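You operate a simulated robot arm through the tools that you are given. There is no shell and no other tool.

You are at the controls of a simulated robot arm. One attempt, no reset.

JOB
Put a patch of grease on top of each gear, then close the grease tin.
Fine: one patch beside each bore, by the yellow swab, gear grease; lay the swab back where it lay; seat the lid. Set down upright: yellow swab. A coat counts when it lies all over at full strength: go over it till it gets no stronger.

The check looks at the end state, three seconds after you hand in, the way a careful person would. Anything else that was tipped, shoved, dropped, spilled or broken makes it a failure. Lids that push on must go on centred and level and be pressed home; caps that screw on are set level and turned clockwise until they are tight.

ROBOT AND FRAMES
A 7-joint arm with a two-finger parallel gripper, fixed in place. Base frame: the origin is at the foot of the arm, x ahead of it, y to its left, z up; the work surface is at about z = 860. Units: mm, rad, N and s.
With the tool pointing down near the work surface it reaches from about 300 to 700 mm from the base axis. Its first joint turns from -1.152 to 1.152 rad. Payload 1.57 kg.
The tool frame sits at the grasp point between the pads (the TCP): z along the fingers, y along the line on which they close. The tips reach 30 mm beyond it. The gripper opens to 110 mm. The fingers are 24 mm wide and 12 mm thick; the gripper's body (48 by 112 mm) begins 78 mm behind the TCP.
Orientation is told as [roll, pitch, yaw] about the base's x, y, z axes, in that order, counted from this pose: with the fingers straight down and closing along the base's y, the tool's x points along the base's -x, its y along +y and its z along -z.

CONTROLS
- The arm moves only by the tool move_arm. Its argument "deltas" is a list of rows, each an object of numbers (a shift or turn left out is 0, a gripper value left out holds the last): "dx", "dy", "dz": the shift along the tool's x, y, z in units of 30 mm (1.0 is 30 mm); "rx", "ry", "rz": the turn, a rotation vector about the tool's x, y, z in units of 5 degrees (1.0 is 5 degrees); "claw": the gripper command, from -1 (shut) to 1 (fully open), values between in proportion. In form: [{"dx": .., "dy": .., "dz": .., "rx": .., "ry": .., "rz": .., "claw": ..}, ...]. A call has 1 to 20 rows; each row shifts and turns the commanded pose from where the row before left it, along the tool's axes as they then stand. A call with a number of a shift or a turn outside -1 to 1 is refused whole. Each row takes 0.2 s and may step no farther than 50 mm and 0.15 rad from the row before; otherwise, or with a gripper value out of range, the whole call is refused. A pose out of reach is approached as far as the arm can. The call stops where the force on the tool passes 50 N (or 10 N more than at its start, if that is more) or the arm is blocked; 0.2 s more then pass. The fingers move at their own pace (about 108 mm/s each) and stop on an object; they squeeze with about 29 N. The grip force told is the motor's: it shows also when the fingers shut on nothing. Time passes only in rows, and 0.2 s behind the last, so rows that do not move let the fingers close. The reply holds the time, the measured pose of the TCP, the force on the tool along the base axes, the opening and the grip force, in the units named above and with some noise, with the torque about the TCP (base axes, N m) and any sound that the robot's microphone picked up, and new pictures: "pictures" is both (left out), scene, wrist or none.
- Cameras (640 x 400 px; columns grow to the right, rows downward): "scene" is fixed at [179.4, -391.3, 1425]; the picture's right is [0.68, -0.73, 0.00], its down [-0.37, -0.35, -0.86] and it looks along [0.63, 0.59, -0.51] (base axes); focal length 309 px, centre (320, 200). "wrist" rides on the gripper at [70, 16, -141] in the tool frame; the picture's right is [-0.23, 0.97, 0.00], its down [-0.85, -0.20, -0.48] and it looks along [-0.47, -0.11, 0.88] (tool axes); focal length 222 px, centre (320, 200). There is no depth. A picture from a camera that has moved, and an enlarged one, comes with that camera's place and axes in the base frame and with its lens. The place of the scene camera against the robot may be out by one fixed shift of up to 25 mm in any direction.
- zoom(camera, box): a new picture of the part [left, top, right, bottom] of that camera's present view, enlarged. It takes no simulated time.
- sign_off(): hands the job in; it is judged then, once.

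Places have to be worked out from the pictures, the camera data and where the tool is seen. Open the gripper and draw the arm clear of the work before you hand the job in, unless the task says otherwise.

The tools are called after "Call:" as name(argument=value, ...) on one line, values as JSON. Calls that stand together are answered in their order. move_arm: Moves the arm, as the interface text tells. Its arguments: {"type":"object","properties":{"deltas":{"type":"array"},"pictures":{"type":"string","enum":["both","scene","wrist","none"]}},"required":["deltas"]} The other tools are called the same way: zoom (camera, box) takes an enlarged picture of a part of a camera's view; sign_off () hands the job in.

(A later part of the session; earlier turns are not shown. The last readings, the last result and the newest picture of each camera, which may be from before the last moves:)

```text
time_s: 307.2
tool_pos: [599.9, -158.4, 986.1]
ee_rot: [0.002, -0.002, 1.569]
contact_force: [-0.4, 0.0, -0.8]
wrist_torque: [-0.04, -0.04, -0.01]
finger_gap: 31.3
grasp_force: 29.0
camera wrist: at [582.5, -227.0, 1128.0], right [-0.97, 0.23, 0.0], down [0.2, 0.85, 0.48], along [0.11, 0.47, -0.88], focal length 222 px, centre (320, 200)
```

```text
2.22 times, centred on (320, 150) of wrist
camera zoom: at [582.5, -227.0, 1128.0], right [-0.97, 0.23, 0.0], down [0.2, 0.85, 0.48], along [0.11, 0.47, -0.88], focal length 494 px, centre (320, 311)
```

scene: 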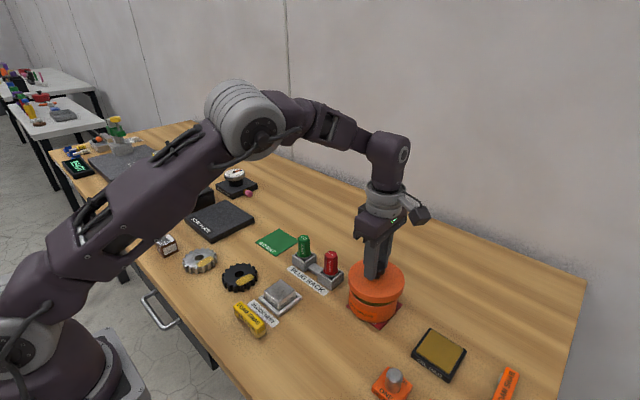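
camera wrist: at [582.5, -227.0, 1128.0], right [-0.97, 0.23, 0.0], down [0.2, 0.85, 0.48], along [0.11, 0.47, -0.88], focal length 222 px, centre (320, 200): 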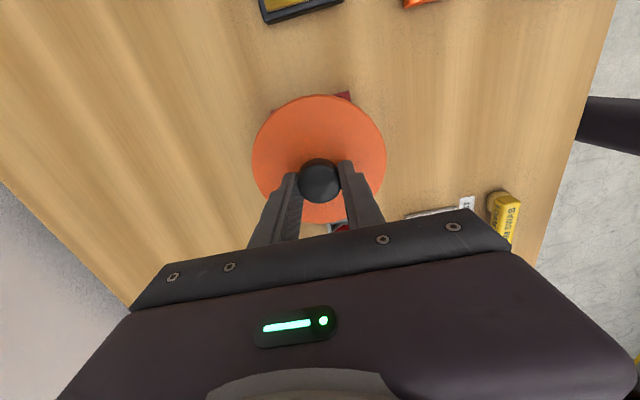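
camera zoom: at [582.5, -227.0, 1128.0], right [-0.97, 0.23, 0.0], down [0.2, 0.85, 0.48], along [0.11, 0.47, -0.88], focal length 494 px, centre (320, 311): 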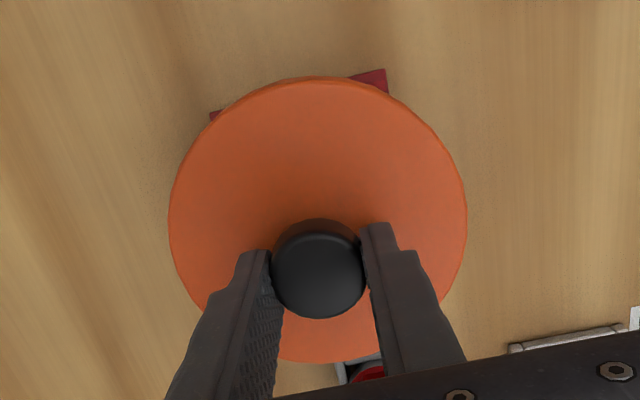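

The lid looks roughly centred. I'll zoom in on the gap edges to measure the lateral offset between lid and tin precisely.

Call:
zoom(camera="scene", box=[340, 265, 404, 305])

Call:
zoom(camera="scene", box=[340, 285, 412, 330])

```text
10.00 times, centred on (372, 285) of scene
camera zoom: at [179.4, -391.3, 1425.0], right [0.68, -0.73, 0.0], down [-0.37, -0.35, -0.86], along [0.63, 0.59, -0.51], focal length 3090 px, centre (-200, -650)
```

zoom: 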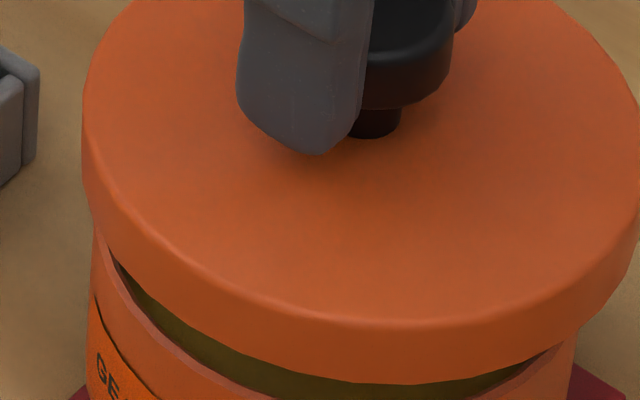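

```text
8.89 times, centred on (376, 308) of scene
camera zoom: at [179.4, -391.3, 1425.0], right [0.68, -0.73, 0.0], down [-0.37, -0.35, -0.86], along [0.63, 0.59, -0.51], focal length 2747 px, centre (-178, -756)
```

zoom: 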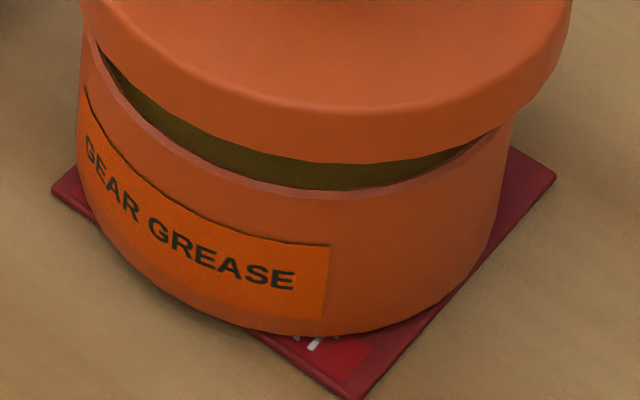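

The lid sits about 2 mm too far along the scene camera's right direction. I'll correct by (-1.1, +0.7) mm and lower slowly, feeling for the rim with force and torque.

Call:
move_arm(deltas=[{"dy": 0.037, "dx": -0.023}, {"dz": 0.2}, {"dz": 0.2}, {"dz": 0.07}, {}], pictures="none")

```text
time_s: 308.4
tool_pos: [597.1, -157.5, 972.6]
ee_rot: [0.0, 0.0, 1.571]
contact_force: [-0.6, -1.0, -1.0]
wrist_torque: [0.04, -0.01, -0.02]
finger_gap: 31.0
grasp_force: 29.4
```

Call:
move_arm(deltas=[{"dz": 0.05}, {"dz": 0.05}, {}], pictures="none")

Call:
zoom(camera="scene", box=[340, 265, 412, 325])

```text
time_s: 309.2
tool_pos: [598.7, -157.1, 970.2]
ee_rot: [-0.002, 0.0, 1.57]
contact_force: [0.5, 0.9, -0.8]
wrist_torque: [0.01, 0.01, -0.01]
finger_gap: 31.3
grasp_force: 29.3
```

```text
6.67 times, centred on (376, 295) of scene
camera zoom: at [179.4, -391.3, 1425.0], right [0.68, -0.73, 0.0], down [-0.37, -0.35, -0.86], along [0.63, 0.59, -0.51], focal length 2060 px, centre (-53, -433)
```

zoom: 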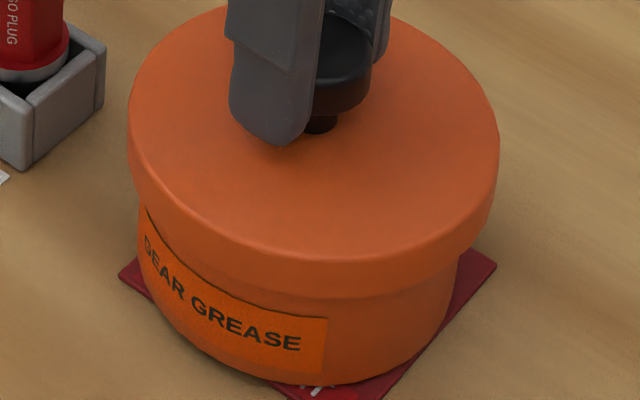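

Still about 1–2 mm to the right by this measure; I'll nudge (-0.8, +0.8) and keep lowering in small steps.

Call:
move_arm(deltas=[{"dy": 0.027, "dx": -0.027}, {"dz": 0.04}, {"dz": 0.03}, {}], pictures="none")

```text
time_s: 310.2
tool_pos: [597.5, -157.1, 966.6]
ee_rot: [0.002, 0.001, 1.569]
contact_force: [-0.8, 0.9, -1.4]
wrist_torque: [0.04, -0.02, 0.0]
finger_gap: 31.3
grasp_force: 29.2
```

Call:
move_arm(deltas=[{"dz": 0.03}, {"dz": 0.03}, {}], pictures="none")

```text
time_s: 311.0
tool_pos: [596.6, -156.4, 965.1]
ee_rot: [0.0, -0.001, 1.57]
contact_force: [-0.8, -0.5, -1.1]
wrist_torque: [-0.01, 0.04, 0.0]
finger_gap: 31.3
grasp_force: 29.3
```

Call:
move_arm(deltas=[{"dz": 0.03}, {"dz": 0.02}, {}], pictures="none")

```text
time_s: 311.8
tool_pos: [597.0, -157.4, 963.7]
ee_rot: [0.0, 0.001, 1.569]
contact_force: [0.2, -0.1, -0.4]
wrist_torque: [0.03, 0.01, 0.02]
finger_gap: 31.0
grasp_force: 28.5
```

Call:
move_arm(deltas=[{"dz": 0.03}, {"dz": 0.02}, {}], pictures="none")

Call:
zoom(camera="scene", box=[340, 265, 412, 325])

```text
time_s: 312.6
tool_pos: [596.9, -156.4, 962.1]
ee_rot: [0.0, -0.001, 1.572]
contact_force: [-1.0, -0.6, -1.0]
wrist_torque: [0.0, -0.02, 0.0]
finger_gap: 31.4
grasp_force: 28.7
```

```text
6.67 times, centred on (376, 295) of scene
camera zoom: at [179.4, -391.3, 1425.0], right [0.68, -0.73, 0.0], down [-0.37, -0.35, -0.86], along [0.63, 0.59, -0.51], focal length 2060 px, centre (-53, -433)
```

zoom: 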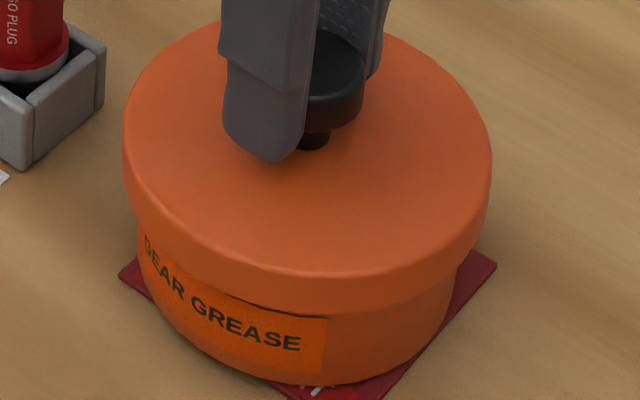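

No contact yet and the lid looks well centred (offset under 1 mm). Continuing down in small steps.

Call:
move_arm(deltas=[{"dz": 0.03}, {"dz": 0.03}, {}], pictures="none")

```text
time_s: 313.4
tool_pos: [595.7, -156.8, 961.6]
ee_rot: [0.002, 0.002, 1.571]
contact_force: [0.2, 0.0, 0.3]
wrist_torque: [0.01, 0.02, 0.01]
finger_gap: 31.1
grasp_force: 28.8
```

Call:
move_arm(deltas=[{"dz": 0.03}, {"dz": 0.02}, {}], pictures="none")

```text
time_s: 314.2
tool_pos: [597.0, -157.5, 958.9]
ee_rot: [-0.001, -0.002, 1.571]
contact_force: [0.0, 0.7, 0.0]
wrist_torque: [0.02, 0.03, -0.03]
finger_gap: 31.2
grasp_force: 28.1
```

Call:
move_arm(deltas=[{"dz": 0.03}, {"dz": 0.02}, {}], pictures="none")

Call:
zoom(camera="scene", box=[340, 265, 412, 325])

```text
time_s: 315.0
tool_pos: [596.5, -157.0, 957.5]
ee_rot: [0.001, -0.001, 1.572]
contact_force: [-0.3, 0.3, 1.6]
wrist_torque: [0.09, -0.02, 0.0]
finger_gap: 31.1
grasp_force: 28.6
```

```text
6.67 times, centred on (376, 295) of scene
camera zoom: at [179.4, -391.3, 1425.0], right [0.68, -0.73, 0.0], down [-0.37, -0.35, -0.86], along [0.63, 0.59, -0.51], focal length 2060 px, centre (-53, -433)
```

zoom: 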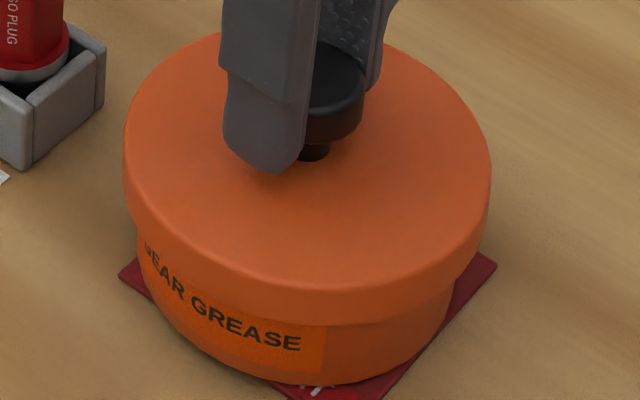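

First touch: 1.6 N, slightly toward +y. By height, the lid skirt is already about 10 mm below the rim, so it's sliding on. I'll nudge 0.4 mm in +y and continue gently.

Call:
move_arm(deltas=[{"dx": -0.013, "dz": 0.01}, {"dz": 0.01}, {}], pictures="none")

```text
time_s: 315.8
tool_pos: [596.7, -155.0, 957.5]
ee_rot: [0.001, -0.001, 1.57]
contact_force: [-0.8, -0.3, 4.3]
wrist_torque: [0.25, 0.01, 0.01]
finger_gap: 31.1
grasp_force: 28.7
```

The geometry confirms the skirt is already around the rim, so it's a push fit now. I'll press down in small steps and watch force and torque.

Call:
move_arm(deltas=[{"dz": 0.015}, {"dz": 0.015}, {}], pictures="none")

```text
time_s: 316.6
tool_pos: [597.9, -155.1, 956.6]
ee_rot: [-0.002, 0.001, 1.571]
contact_force: [-0.5, 0.9, 13.6]
wrist_torque: [0.69, -0.05, 0.03]
finger_gap: 31.2
grasp_force: 29.2
```

The load is only on the +y edge (13.6 N at y≈+51 mm). Before pressing more, I'll look at the lid's level and seating from both cameras.

Call:
zoom(camera="scene", box=[345, 255, 409, 295])

Call:
zoom(camera="scene", box=[340, 280, 412, 325])

Call:
zoom(camera="wrist", box=[230, 60, 410, 240])

```text
10.00 times, centred on (377, 275) of scene
camera zoom: at [179.2, -391.2, 1425.0], right [0.68, -0.73, 0.0], down [-0.37, -0.35, -0.86], along [0.63, 0.59, -0.51], focal length 3090 px, centre (-250, -550)
```

zoom: 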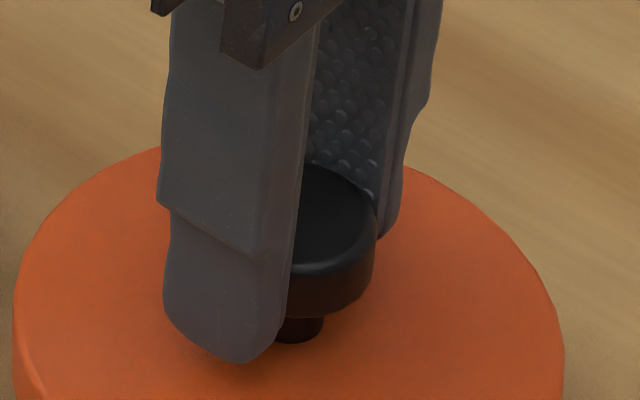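

```text
8.89 times, centred on (376, 302) of scene
camera zoom: at [179.2, -391.2, 1425.0], right [0.68, -0.73, 0.0], down [-0.37, -0.35, -0.86], along [0.63, 0.59, -0.51], focal length 2747 px, centre (-178, -711)
```

zoom: 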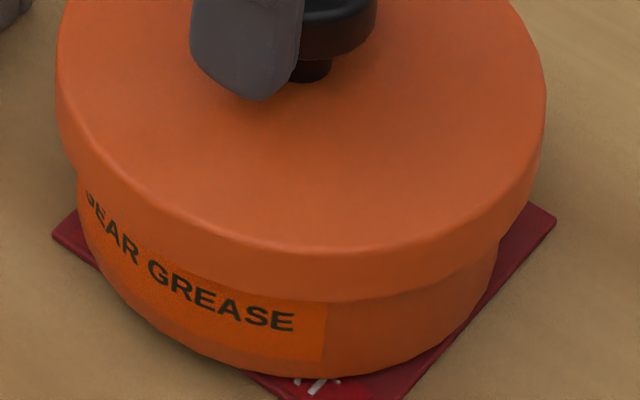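

```text
2.22 times, centred on (320, 150) of wrist
camera zoom: at [580.1, -225.3, 1097.9], right [-0.97, 0.23, 0.0], down [0.2, 0.85, 0.48], along [0.11, 0.47, -0.88], focal length 494 px, centre (320, 311)
```

zoom: 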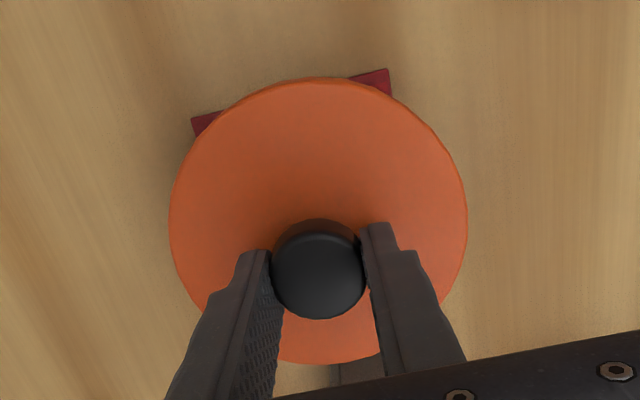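

The lid is level and its skirt is below the rim all round; only the +y side bears, meaning a slight tilt, the same ~0.5° I saw with the swab. I'll ease up 0.6 mm, tilt 0.5° (+y side up), and press again.

Call:
move_arm(deltas=[{"dz": -0.025}, {"ry": -0.1}, {"dz": 0.015}, {"dz": 0.01}, {}], pictures="none")

```text
time_s: 317.8
tool_pos: [596.4, -155.7, 954.5]
ee_rot: [-0.001, -0.01, 1.57]
contact_force: [-0.8, -0.2, 2.2]
wrist_torque: [0.09, 0.01, 0.01]
finger_gap: 31.1
grasp_force: 28.7
```

Much less one-sided now. Another 0.4° and a little further down.

Call:
move_arm(deltas=[{"ry": -0.08}, {"dz": 0.015}, {"dz": 0.015}, {}], pictures="none")

```text
time_s: 318.8
tool_pos: [595.4, -156.3, 957.4]
ee_rot: [-0.001, -0.015, 1.573]
contact_force: [-0.3, 0.3, 1.4]
wrist_torque: [0.14, 0.0, 0.05]
finger_gap: 31.2
grasp_force: 28.6
```

Call:
move_arm(deltas=[{"dz": 0.02}, {"dz": 0.02}, {}], pictures="none")

```text
time_s: 319.6
tool_pos: [596.4, -157.2, 954.1]
ee_rot: [-0.002, -0.015, 1.571]
contact_force: [-3.8, 2.4, 19.3]
wrist_torque: [0.07, 0.12, 0.05]
finger_gap: 31.0
grasp_force: 29.5
```

Contact is now centred at 19 N with no net torque, so the lid is sitting evenly. Pressing it home in small steps.

Call:
move_arm(deltas=[{"dz": 0.015}, {"dz": 0.015}, {}], pictures="none")

```text
time_s: 320.4
tool_pos: [596.9, -156.5, 953.5]
ee_rot: [-0.003, -0.014, 1.571]
contact_force: [-3.4, -1.7, 20.9]
wrist_torque: [-0.15, 0.09, 0.02]
finger_gap: 31.1
grasp_force: 29.1
```

Call:
move_arm(deltas=[{"dz": 0.015}, {"dz": 0.015}, {}])

Call:
zoom(camera="scene", box=[340, 260, 412, 325])

Call:
zoom(camera="wrist", box=[230, 60, 410, 240])

```text
time_s: 321.2
tool_pos: [597.2, -156.9, 952.1]
ee_rot: [-0.001, -0.017, 1.57]
contact_force: [2.8, -3.8, 20.7]
wrist_torque: [-0.17, -0.06, 0.0]
finger_gap: 31.5
grasp_force: 29.4
camera wrist: at [579.9, -227.4, 1093.7], right [-0.97, 0.23, 0.0], down [0.2, 0.85, 0.49], along [0.11, 0.48, -0.87], focal length 222 px, centre (320, 200)
```

scene: 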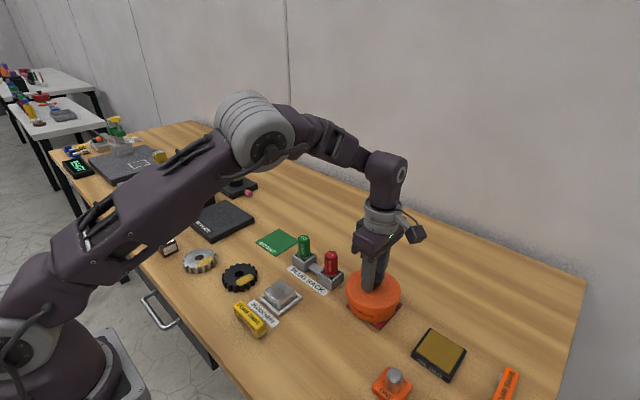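
wrist: 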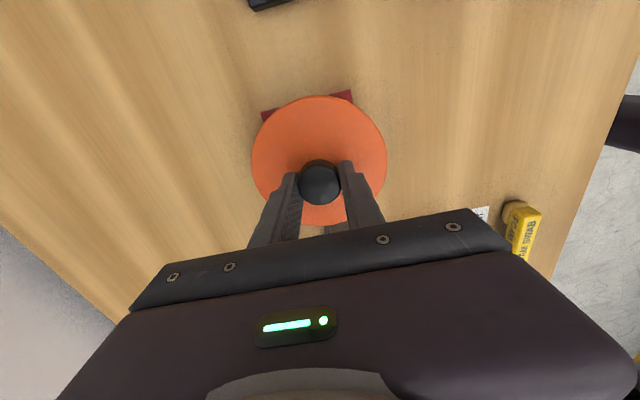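

```text
6.15 times, centred on (376, 292) of scene
camera zoom: at [179.1, -391.3, 1425.0], right [0.68, -0.73, 0.0], down [-0.37, -0.35, -0.86], along [0.63, 0.59, -0.51], focal length 1902 px, centre (-25, -369)
```

zoom: 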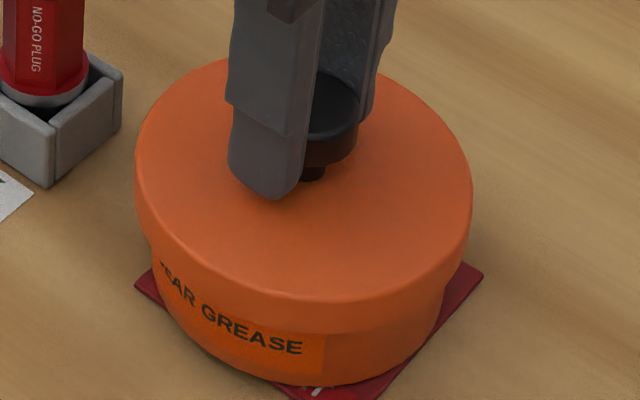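

```text
2.22 times, centred on (320, 150) of wrist
camera zoom: at [579.9, -227.4, 1093.7], right [-0.97, 0.23, 0.0], down [0.2, 0.85, 0.49], along [0.11, 0.48, -0.87], focal length 494 px, centre (320, 311)
```

zoom: 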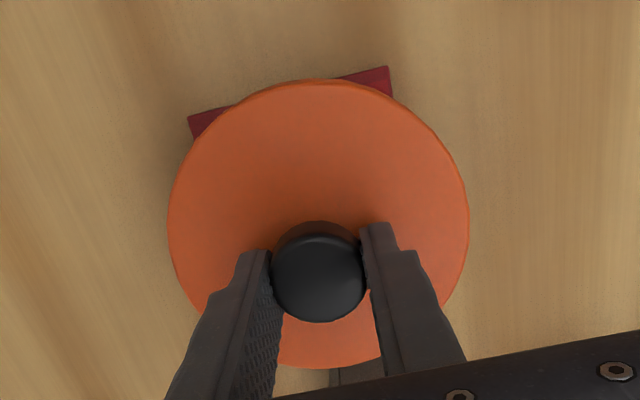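

The lid has stopped moving; at about 20 N the knob starts slipping in my grip instead. I'll relax, open, rise above the knob, close the fingers and press straight down on the knob top.

Call:
move_arm(deltas=[{"dz": -0.03}, {}, {"claw": -0.1}, {"claw": 0.1}, {}, {"dz": -0.3}, {"dz": -0.7}, {"dz": -0.6}, {}])

Call:
zoom(camera="scene", box=[340, 255, 412, 325])

Call:
zoom(camera="wrist", box=[230, 60, 410, 240])

```text
time_s: 323.2
tool_pos: [597.0, -156.3, 1002.5]
ee_rot: [0.0, -0.016, 1.571]
contact_force: [0.1, 0.6, 0.6]
wrist_torque: [-0.02, 0.02, 0.02]
finger_gap: 60.6
grasp_force: 0.0
camera wrist: at [579.6, -227.8, 1142.6], right [-0.97, 0.23, 0.0], down [0.2, 0.85, 0.49], along [0.11, 0.48, -0.87], focal length 222 px, centre (320, 200)
```

scene: 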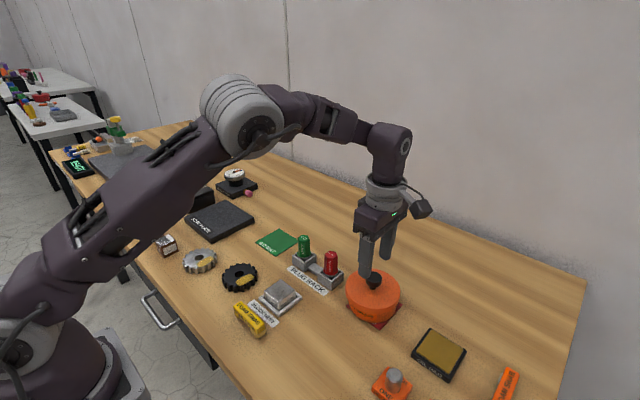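
wrist: 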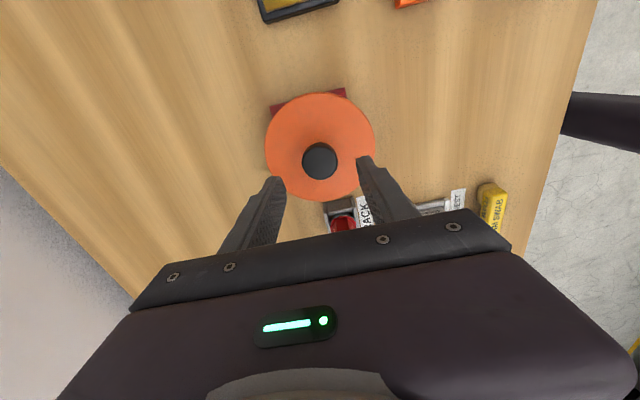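

```text
5.71 times, centred on (376, 290) of scene
camera zoom: at [179.4, -391.3, 1425.0], right [0.68, -0.73, 0.0], down [-0.37, -0.35, -0.86], along [0.63, 0.59, -0.51], focal length 1766 px, centre (0, -314)
```

zoom: 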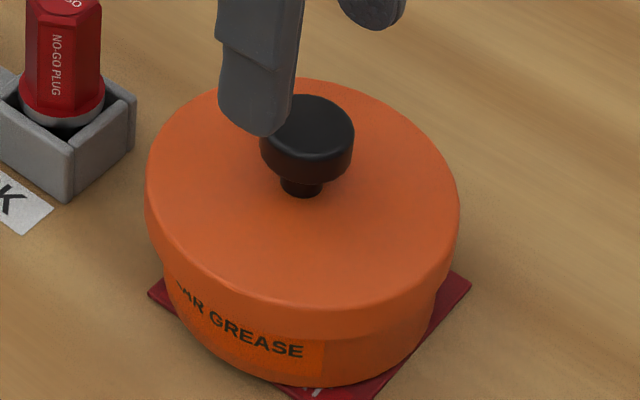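

```text
2.22 times, centred on (320, 150) of wrist
camera zoom: at [579.6, -227.8, 1142.6], right [-0.97, 0.23, 0.0], down [0.2, 0.85, 0.49], along [0.11, 0.48, -0.87], focal length 494 px, centre (320, 311)
```

zoom: 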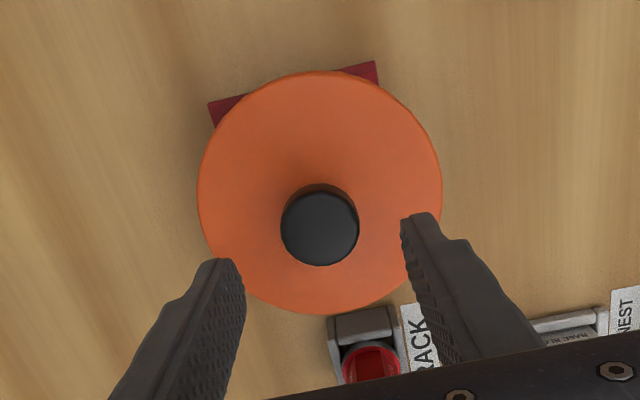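

The lid sits level on the tin. I'll close the fingers, undo the tilt, and come down onto the centre of the knob.

Call:
move_arm(deltas=[{"claw": -1, "ry": 0.18}, {"claw": -1}, {"claw": -1}, {}, {"dz": 0.5}, {"dz": 0.4}, {}])

Call:
zoom(camera="scene", box=[340, 245, 412, 315])

Call:
zoom(camera="wrist", box=[230, 60, 410, 240])

```text
time_s: 324.8
tool_pos: [597.3, -157.7, 976.2]
ee_rot: [-0.003, 0.002, 1.57]
contact_force: [-8.9, 3.8, 37.0]
wrist_torque: [0.18, 0.28, 0.02]
finger_gap: 0.0
grasp_force: 21.4
camera wrist: at [579.7, -225.6, 1118.5], right [-0.97, 0.23, 0.0], down [0.2, 0.86, 0.48], along [0.11, 0.46, -0.88], focal length 222 px, centre (320, 200)
```

scene: 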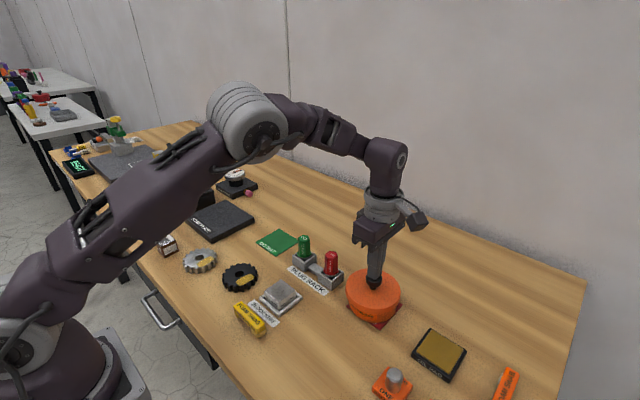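
wrist: 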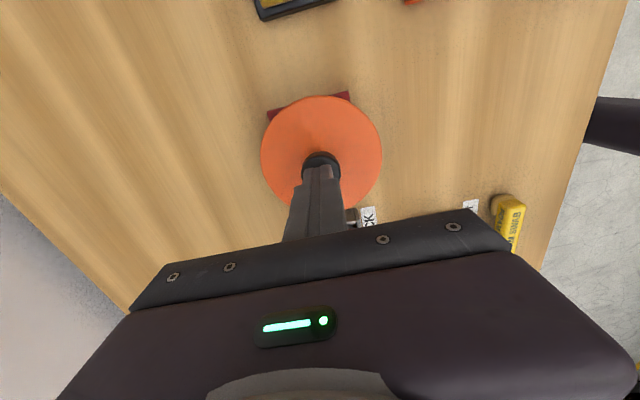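

```text
5.71 times, centred on (376, 280) of scene
camera zoom: at [178.5, -391.0, 1425.2], right [0.68, -0.73, 0.0], down [-0.37, -0.35, -0.86], along [0.63, 0.59, -0.51], focal length 1766 px, centre (0, -257)
```

zoom: 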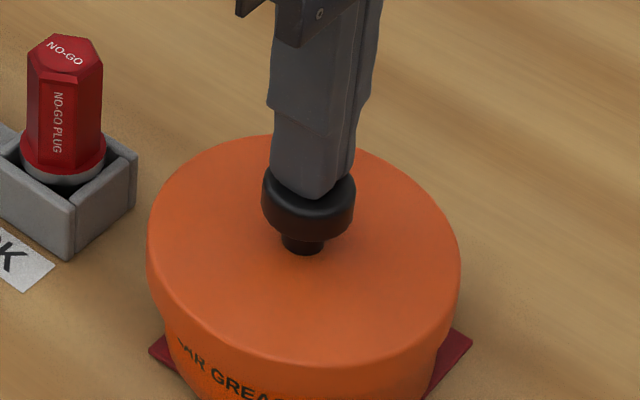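

```text
2.22 times, centred on (320, 150) of wrist
camera zoom: at [579.7, -225.6, 1118.5], right [-0.97, 0.23, 0.0], down [0.2, 0.86, 0.48], along [0.11, 0.46, -0.88], focal length 494 px, centre (320, 311)
```

zoom: 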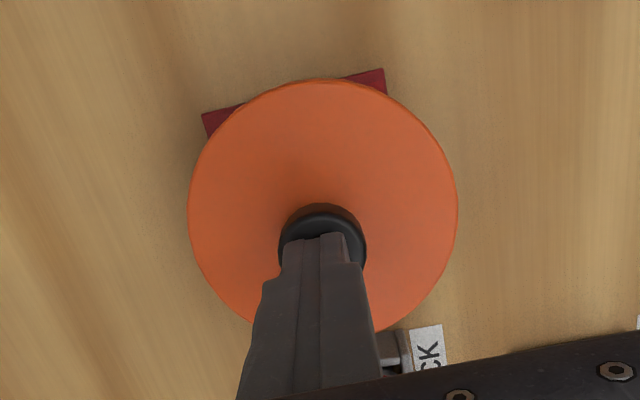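

The fingertips are on the knob centre with 37 N and no movement yet. I'll increase in small steps and watch for the lid to give.

Call:
move_arm(deltas=[{"dz": 0.02}, {"dz": 0.02}, {}], pictures="none")

```text
time_s: 325.3
tool_pos: [598.4, -157.8, 976.7]
ee_rot: [-0.007, 0.004, 1.568]
contact_force: [-0.9, 1.2, 10.3]
wrist_torque: [0.03, 0.02, -0.01]
finger_gap: 0.2
grasp_force: 21.2
stopped in row 2: the force on the tool passed its limit at 52 N (the readings are from after the stop); the commanded pose is now the measured one
```

The force passed 52 N with no further travel, so the lid is against a hard stop. I'll lift off and inspect how it sits.

Call:
move_arm(deltas=[{"dz": -0.3}, {"dz": -0.8}, {"dz": -0.8}, {"dx": -0.8}, {"dx": -0.8}, {"dx": -0.8}, {"dx": -0.8}, {}])

Call:
zoom(camera="scene", box=[340, 260, 412, 330])

Call:
zoom(camera="wrist", box=[200, 0, 400, 120])

```text
time_s: 327.1
tool_pos: [596.5, -60.2, 1034.0]
ee_rot: [-0.005, 0.002, 1.571]
contact_force: [0.2, -0.6, -0.2]
wrist_torque: [-0.02, -0.02, 0.0]
finger_gap: 0.0
grasp_force: 21.2
camera wrist: at [580.4, -129.3, 1175.1], right [-0.97, 0.23, -0.01], down [0.2, 0.86, 0.48], along [0.11, 0.46, -0.88], focal length 222 px, centre (320, 200)
```

scene: 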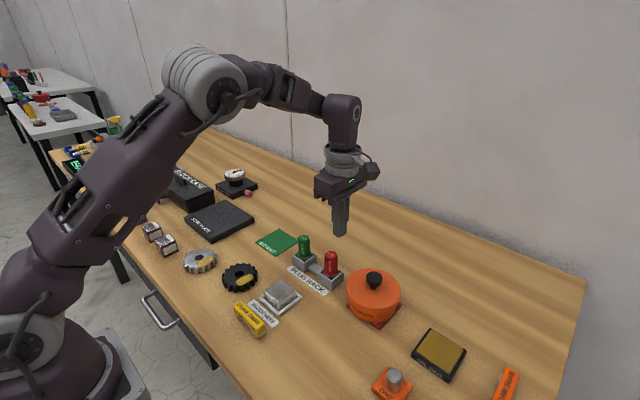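
wrist: 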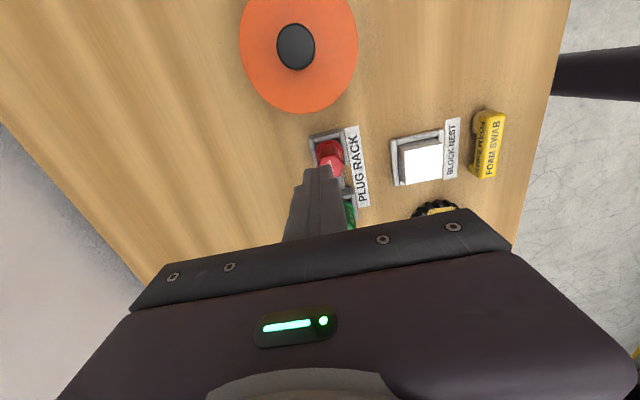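

```text
5.71 times, centred on (376, 295) of scene
camera zoom: at [179.4, -391.3, 1425.0], right [0.68, -0.73, 0.0], down [-0.37, -0.35, -0.86], along [0.63, 0.59, -0.51], focal length 1766 px, centre (0, -343)
```

zoom: 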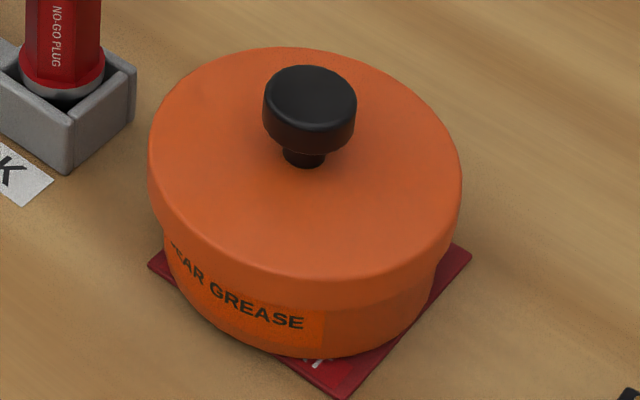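

```text
3.20 times, centred on (300, 60) of wrist
camera zoom: at [580.4, -129.3, 1175.1], right [-0.97, 0.23, -0.01], down [0.2, 0.86, 0.48], along [0.11, 0.46, -0.88], focal length 711 px, centre (384, 648)
```

zoom: 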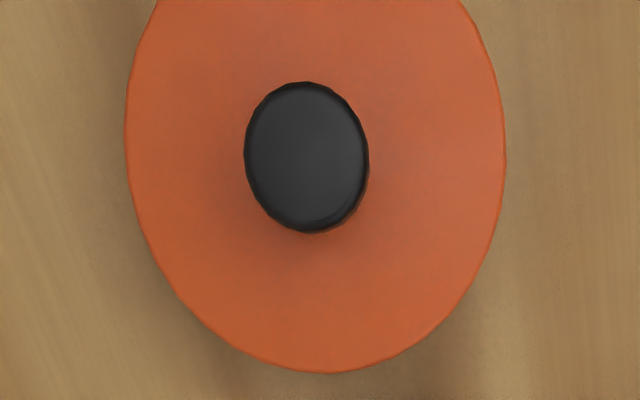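

Now unobstructed. I'll zoom in on the lid/tin seam to check it's level and fully down all round.

Call:
zoom(camera="scene", box=[340, 285, 404, 325])

Call:
zoom(camera="scene", box=[340, 265, 380, 310])

Call:
zoom(camera="scene", box=[374, 265, 414, 310])

```text
10.00 times, centred on (372, 305) of scene
camera zoom: at [179.4, -391.3, 1425.0], right [0.68, -0.73, 0.0], down [-0.37, -0.35, -0.86], along [0.63, 0.59, -0.51], focal length 3090 px, centre (-200, -850)
```

zoom: 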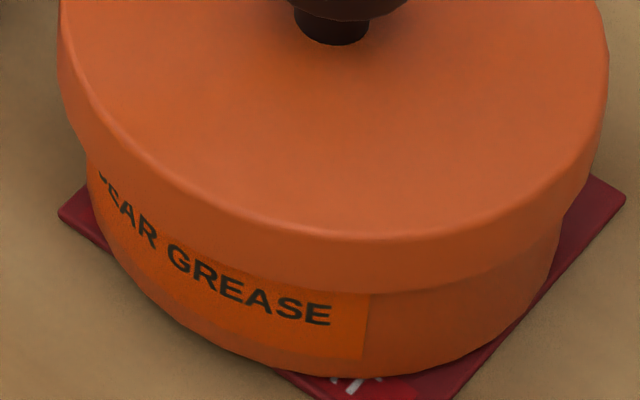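

```text
8.89 times, centred on (360, 288) of scene
camera zoom: at [179.4, -391.3, 1425.0], right [0.68, -0.73, 0.0], down [-0.37, -0.35, -0.86], along [0.63, 0.59, -0.51], focal length 2747 px, centre (-36, -578)
```

zoom: 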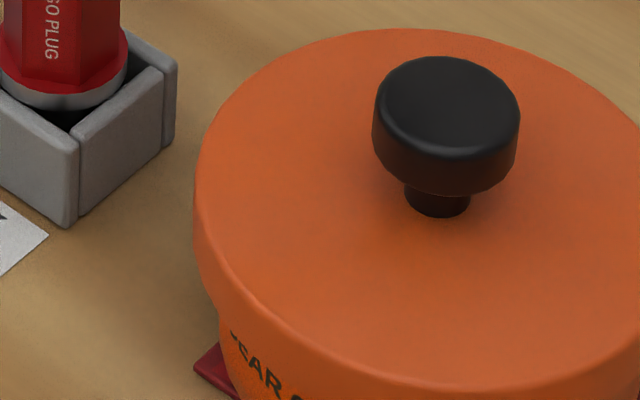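

```text
8.89 times, centred on (394, 288) of scene
camera zoom: at [179.4, -391.3, 1425.0], right [0.68, -0.73, 0.0], down [-0.37, -0.35, -0.86], along [0.63, 0.59, -0.51], focal length 2747 px, centre (-338, -578)
```

zoom: 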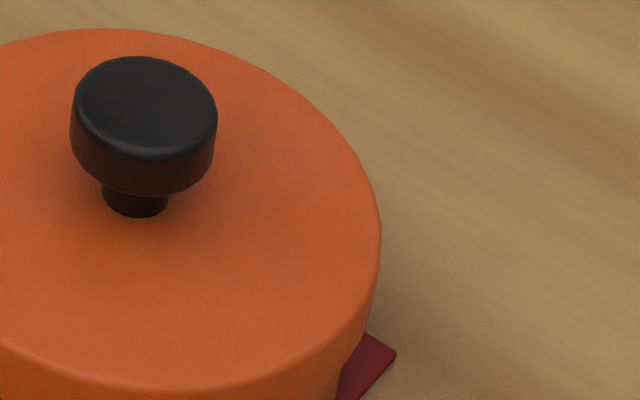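

The lid is level in both directions by the ellipse geometry, and its top is only a few mm above the rim. To be sure it's home, I'll go back and press on the knob centre again with a sustained force.

Call:
move_arm(deltas=[{"dx": 0.8}, {"dx": 0.8}, {"dx": 0.8}, {"dx": 0.8}, {}, {"dz": 0.8}, {"dz": 0.7}, {"dz": 0.2}, {"dz": 0.1}, {}], pictures="wrist")

Call:
zoom(camera="wrist", box=[230, 60, 410, 240])

```text
time_s: 329.3
tool_pos: [598.7, -158.2, 978.7]
ee_rot: [-0.004, 0.001, 1.57]
contact_force: [-0.4, -0.4, -0.3]
wrist_torque: [-0.03, 0.01, -0.02]
finger_gap: 0.0
grasp_force: 21.2
camera wrist: at [580.3, -226.1, 1120.4], right [-0.97, 0.23, -0.01], down [0.2, 0.86, 0.48], along [0.11, 0.46, -0.88], focal length 222 px, centre (320, 200)
```

wrist: 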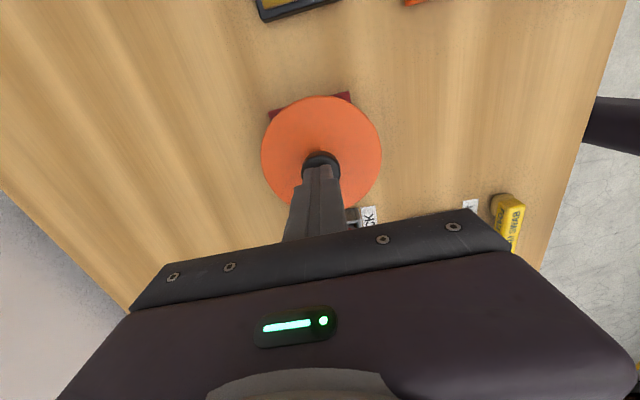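

```text
2.22 times, centred on (320, 150) of wrist
camera zoom: at [580.3, -226.1, 1120.4], right [-0.97, 0.23, -0.01], down [0.2, 0.86, 0.48], along [0.11, 0.46, -0.88], focal length 494 px, centre (320, 311)
```

zoom: 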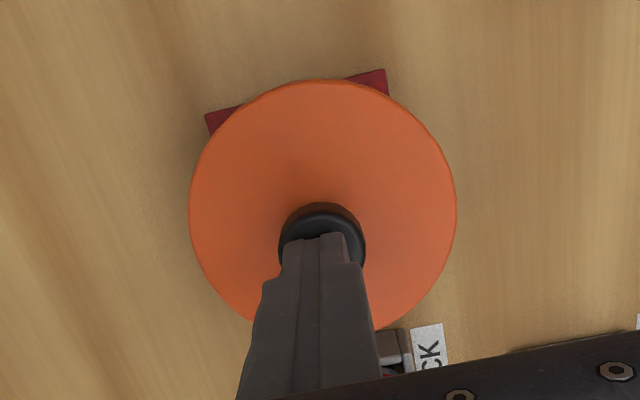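

Call:
move_arm(deltas=[{"dz": 0.04}, {"dz": 0.03}, {"dz": 0.02}, {}], pictures="none")

```text
time_s: 330.3
tool_pos: [598.5, -157.6, 977.0]
ee_rot: [-0.007, 0.004, 1.571]
contact_force: [-2.1, 1.6, 15.7]
wrist_torque: [0.09, 0.05, -0.01]
finger_gap: 0.3
grasp_force: 20.8
```

Call:
move_arm(deltas=[{"dz": 0.015}, {"dz": 0.015}, {}, {}], pictures="none")

```text
time_s: 331.3
tool_pos: [598.3, -157.2, 976.9]
ee_rot: [-0.008, 0.003, 1.57]
contact_force: [-2.5, 1.0, 37.3]
wrist_torque: [0.09, 0.09, 0.01]
finger_gap: 0.1
grasp_force: 21.3
```

Call:
move_arm(deltas=[{"dz": 0.012}, {}, {}], pictures="none")

```text
time_s: 332.1
tool_pos: [598.2, -157.7, 976.6]
ee_rot: [-0.01, 0.005, 1.571]
contact_force: [1.3, -0.6, 43.0]
wrist_torque: [0.03, -0.03, -0.01]
finger_gap: 0.0
grasp_force: 21.5
```

Call:
move_arm(deltas=[{"dz": 0.01}, {}, {}], pictures="none")

```text
time_s: 332.9
tool_pos: [598.4, -157.7, 976.5]
ee_rot: [-0.007, 0.004, 1.57]
contact_force: [1.4, -1.1, 43.6]
wrist_torque: [0.02, -0.05, -0.03]
finger_gap: 0.3
grasp_force: 21.6
```

Call:
move_arm(deltas=[{"dz": 0.015}, {}, {}], pictures="none")

```text
time_s: 333.7
tool_pos: [598.6, -156.8, 977.2]
ee_rot: [-0.01, 0.003, 1.568]
contact_force: [-0.4, -0.6, 48.4]
wrist_torque: [0.06, 0.05, 0.0]
finger_gap: 0.0
grasp_force: 20.9
```

Call:
move_arm(deltas=[{"dz": 0.015}, {}, {}])

Call:
zoom(camera="scene", box=[340, 285, 404, 325])

```text
time_s: 334.5
tool_pos: [598.1, -157.9, 976.0]
ee_rot: [-0.008, 0.002, 1.569]
contact_force: [-3.4, -1.2, 50.6]
wrist_torque: [0.1, 0.1, -0.02]
finger_gap: 0.0
grasp_force: 20.9
camera wrist: at [579.8, -225.7, 1118.4], right [-0.97, 0.23, -0.01], down [0.2, 0.86, 0.48], along [0.12, 0.46, -0.88], focal length 222 px, centre (320, 200)
```

scene: 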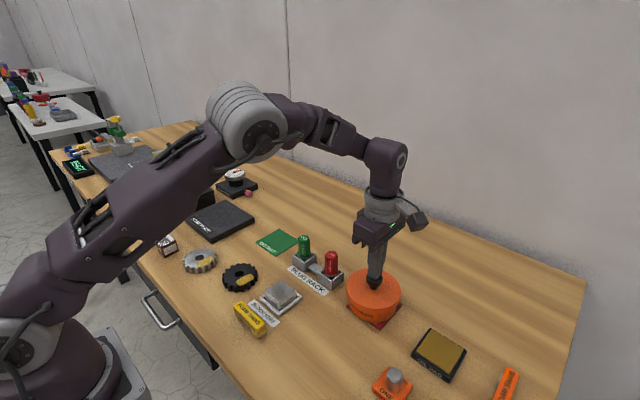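
wrist: 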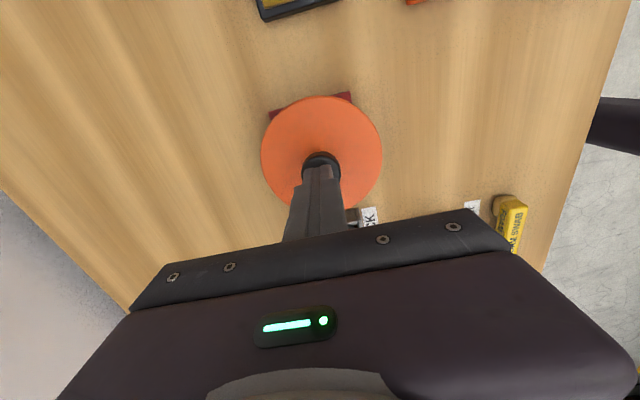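

```text
10.00 times, centred on (372, 305) of scene
camera zoom: at [178.4, -391.1, 1425.2], right [0.68, -0.73, 0.0], down [-0.37, -0.35, -0.86], along [0.63, 0.59, -0.51], focal length 3090 px, centre (-200, -850)
```

zoom: 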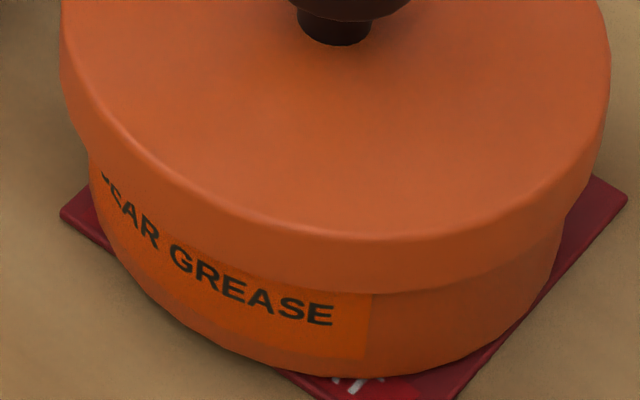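

At 50 N there's no further travel, so the lid is home and level. I'll lift off, move the arm clear, and open the gripper.

Call:
move_arm(deltas=[{"dz": -0.3}, {"dz": -0.8}, {"dz": -0.9}, {"dz": -0.9}, {"dz": -0.9}, {"dz": -0.9}, {"dx": -0.8, "dy": 0.6, "claw": 1}, {"dx": -0.8, "dy": 0.6}, {"dx": -0.8, "dy": 0.6}, {"dx": -0.8, "dy": 0.6}, {"dx": -0.8, "dy": 0.6}, {"dx": -0.8, "dy": 0.6}, {"dx": -0.8, "dy": 0.6}, {"dx": -0.8, "dy": 0.6}, {"dx": -0.8, "dy": 0.6}, {"dx": -0.8, "dy": 0.6}, {}])

Call:
zoom(camera="scene", box=[330, 255, 420, 330])

Call:
zoom(camera="scene", box=[170, 240, 290, 345])

```text
time_s: 338.1
tool_pos: [416.5, 82.9, 1114.5]
ee_rot: [-0.006, 0.001, 1.57]
contact_force: [0.8, -0.3, -0.5]
wrist_torque: [0.0, 0.04, -0.02]
finger_gap: 110.1
grasp_force: 0.1
camera wrist: at [400.4, 14.7, 1256.1], right [-0.97, 0.23, -0.01], down [0.2, 0.86, 0.48], along [0.11, 0.46, -0.88], focal length 222 px, centre (320, 200)
```

scene: 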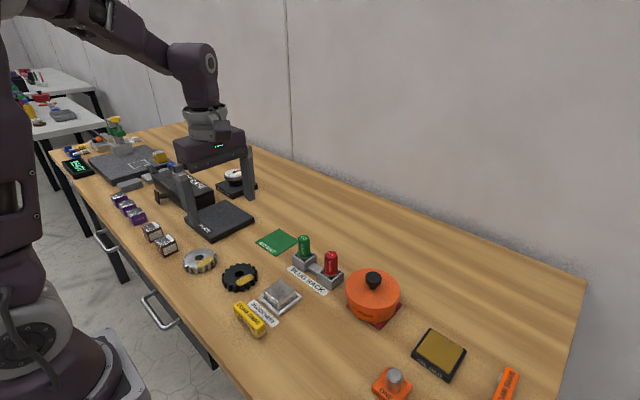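
wrist: 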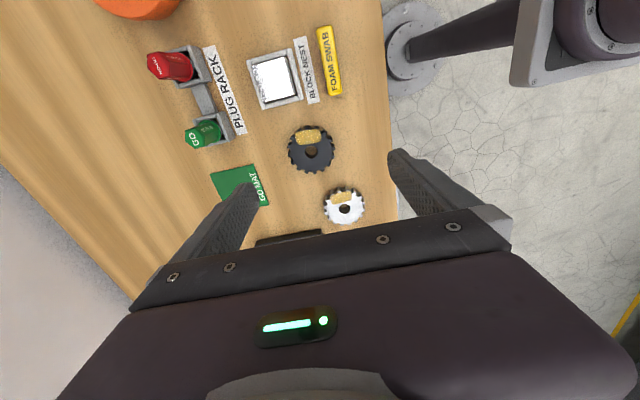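

```text
5.33 times, centred on (375, 292) of scene
camera zoom: at [179.4, -391.3, 1425.0], right [0.68, -0.73, 0.0], down [-0.37, -0.35, -0.86], along [0.63, 0.59, -0.51], focal length 1648 px, centre (27, -293)
```

zoom: 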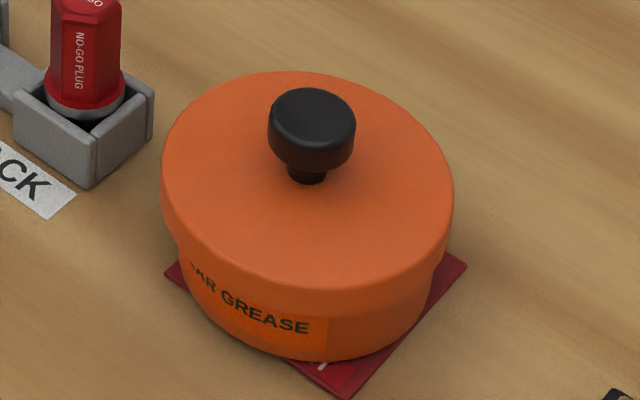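

```text
3.81 times, centred on (230, 292) of scene
camera zoom: at [179.4, -391.3, 1425.0], right [0.68, -0.73, 0.0], down [-0.37, -0.35, -0.86], along [0.63, 0.59, -0.51], focal length 1177 px, centre (663, -152)
```

zoom: 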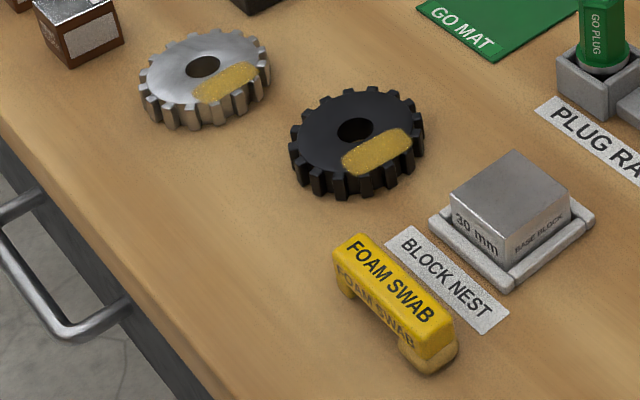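

The arm is clear and the tin, mat and swab all look undisturbed. I'll take one last careful look at both patches in unshaded light.

Call:
zoom(camera="scene", box=[182, 245, 222, 275])

Call:
zoom(camera="scene", box=[222, 262, 262, 292])

Call:
zoom(camera="wrist", box=[280, 110, 380, 225])

```text
13.33 times, centred on (202, 260) of scene
camera zoom: at [179.4, -391.3, 1425.0], right [0.68, -0.73, 0.0], down [-0.37, -0.35, -0.86], along [0.63, 0.59, -0.51], focal length 4121 px, centre (1893, -600)
```

zoom: 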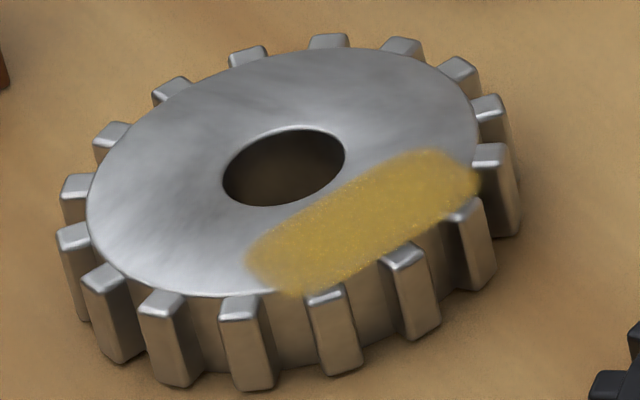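

```text
13.33 times, centred on (242, 277) of scene
camera zoom: at [179.4, -391.3, 1425.0], right [0.68, -0.73, 0.0], down [-0.37, -0.35, -0.86], along [0.63, 0.59, -0.51], focal length 4121 px, centre (1360, -827)
```

zoom: 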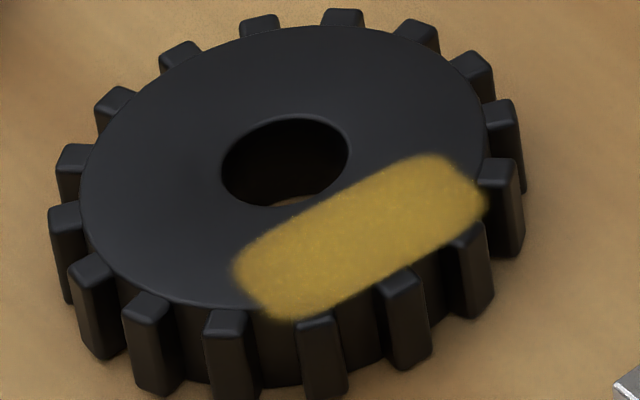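

```text
3.48 times, centred on (330, 168) of wrist
camera zoom: at [400.4, 14.7, 1256.1], right [-0.97, 0.23, -0.01], down [0.2, 0.86, 0.48], along [0.11, 0.46, -0.88], focal length 773 px, centre (285, 313)
```

zoom: 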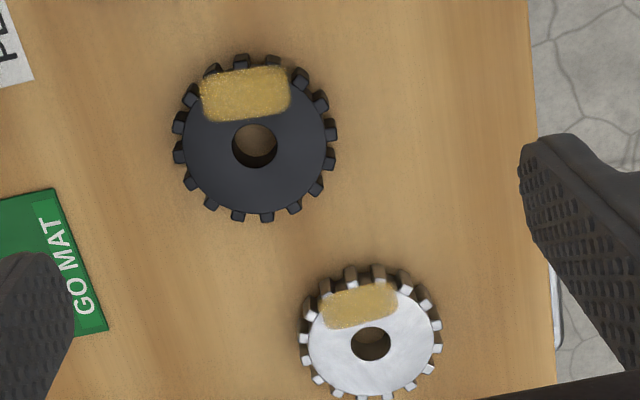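

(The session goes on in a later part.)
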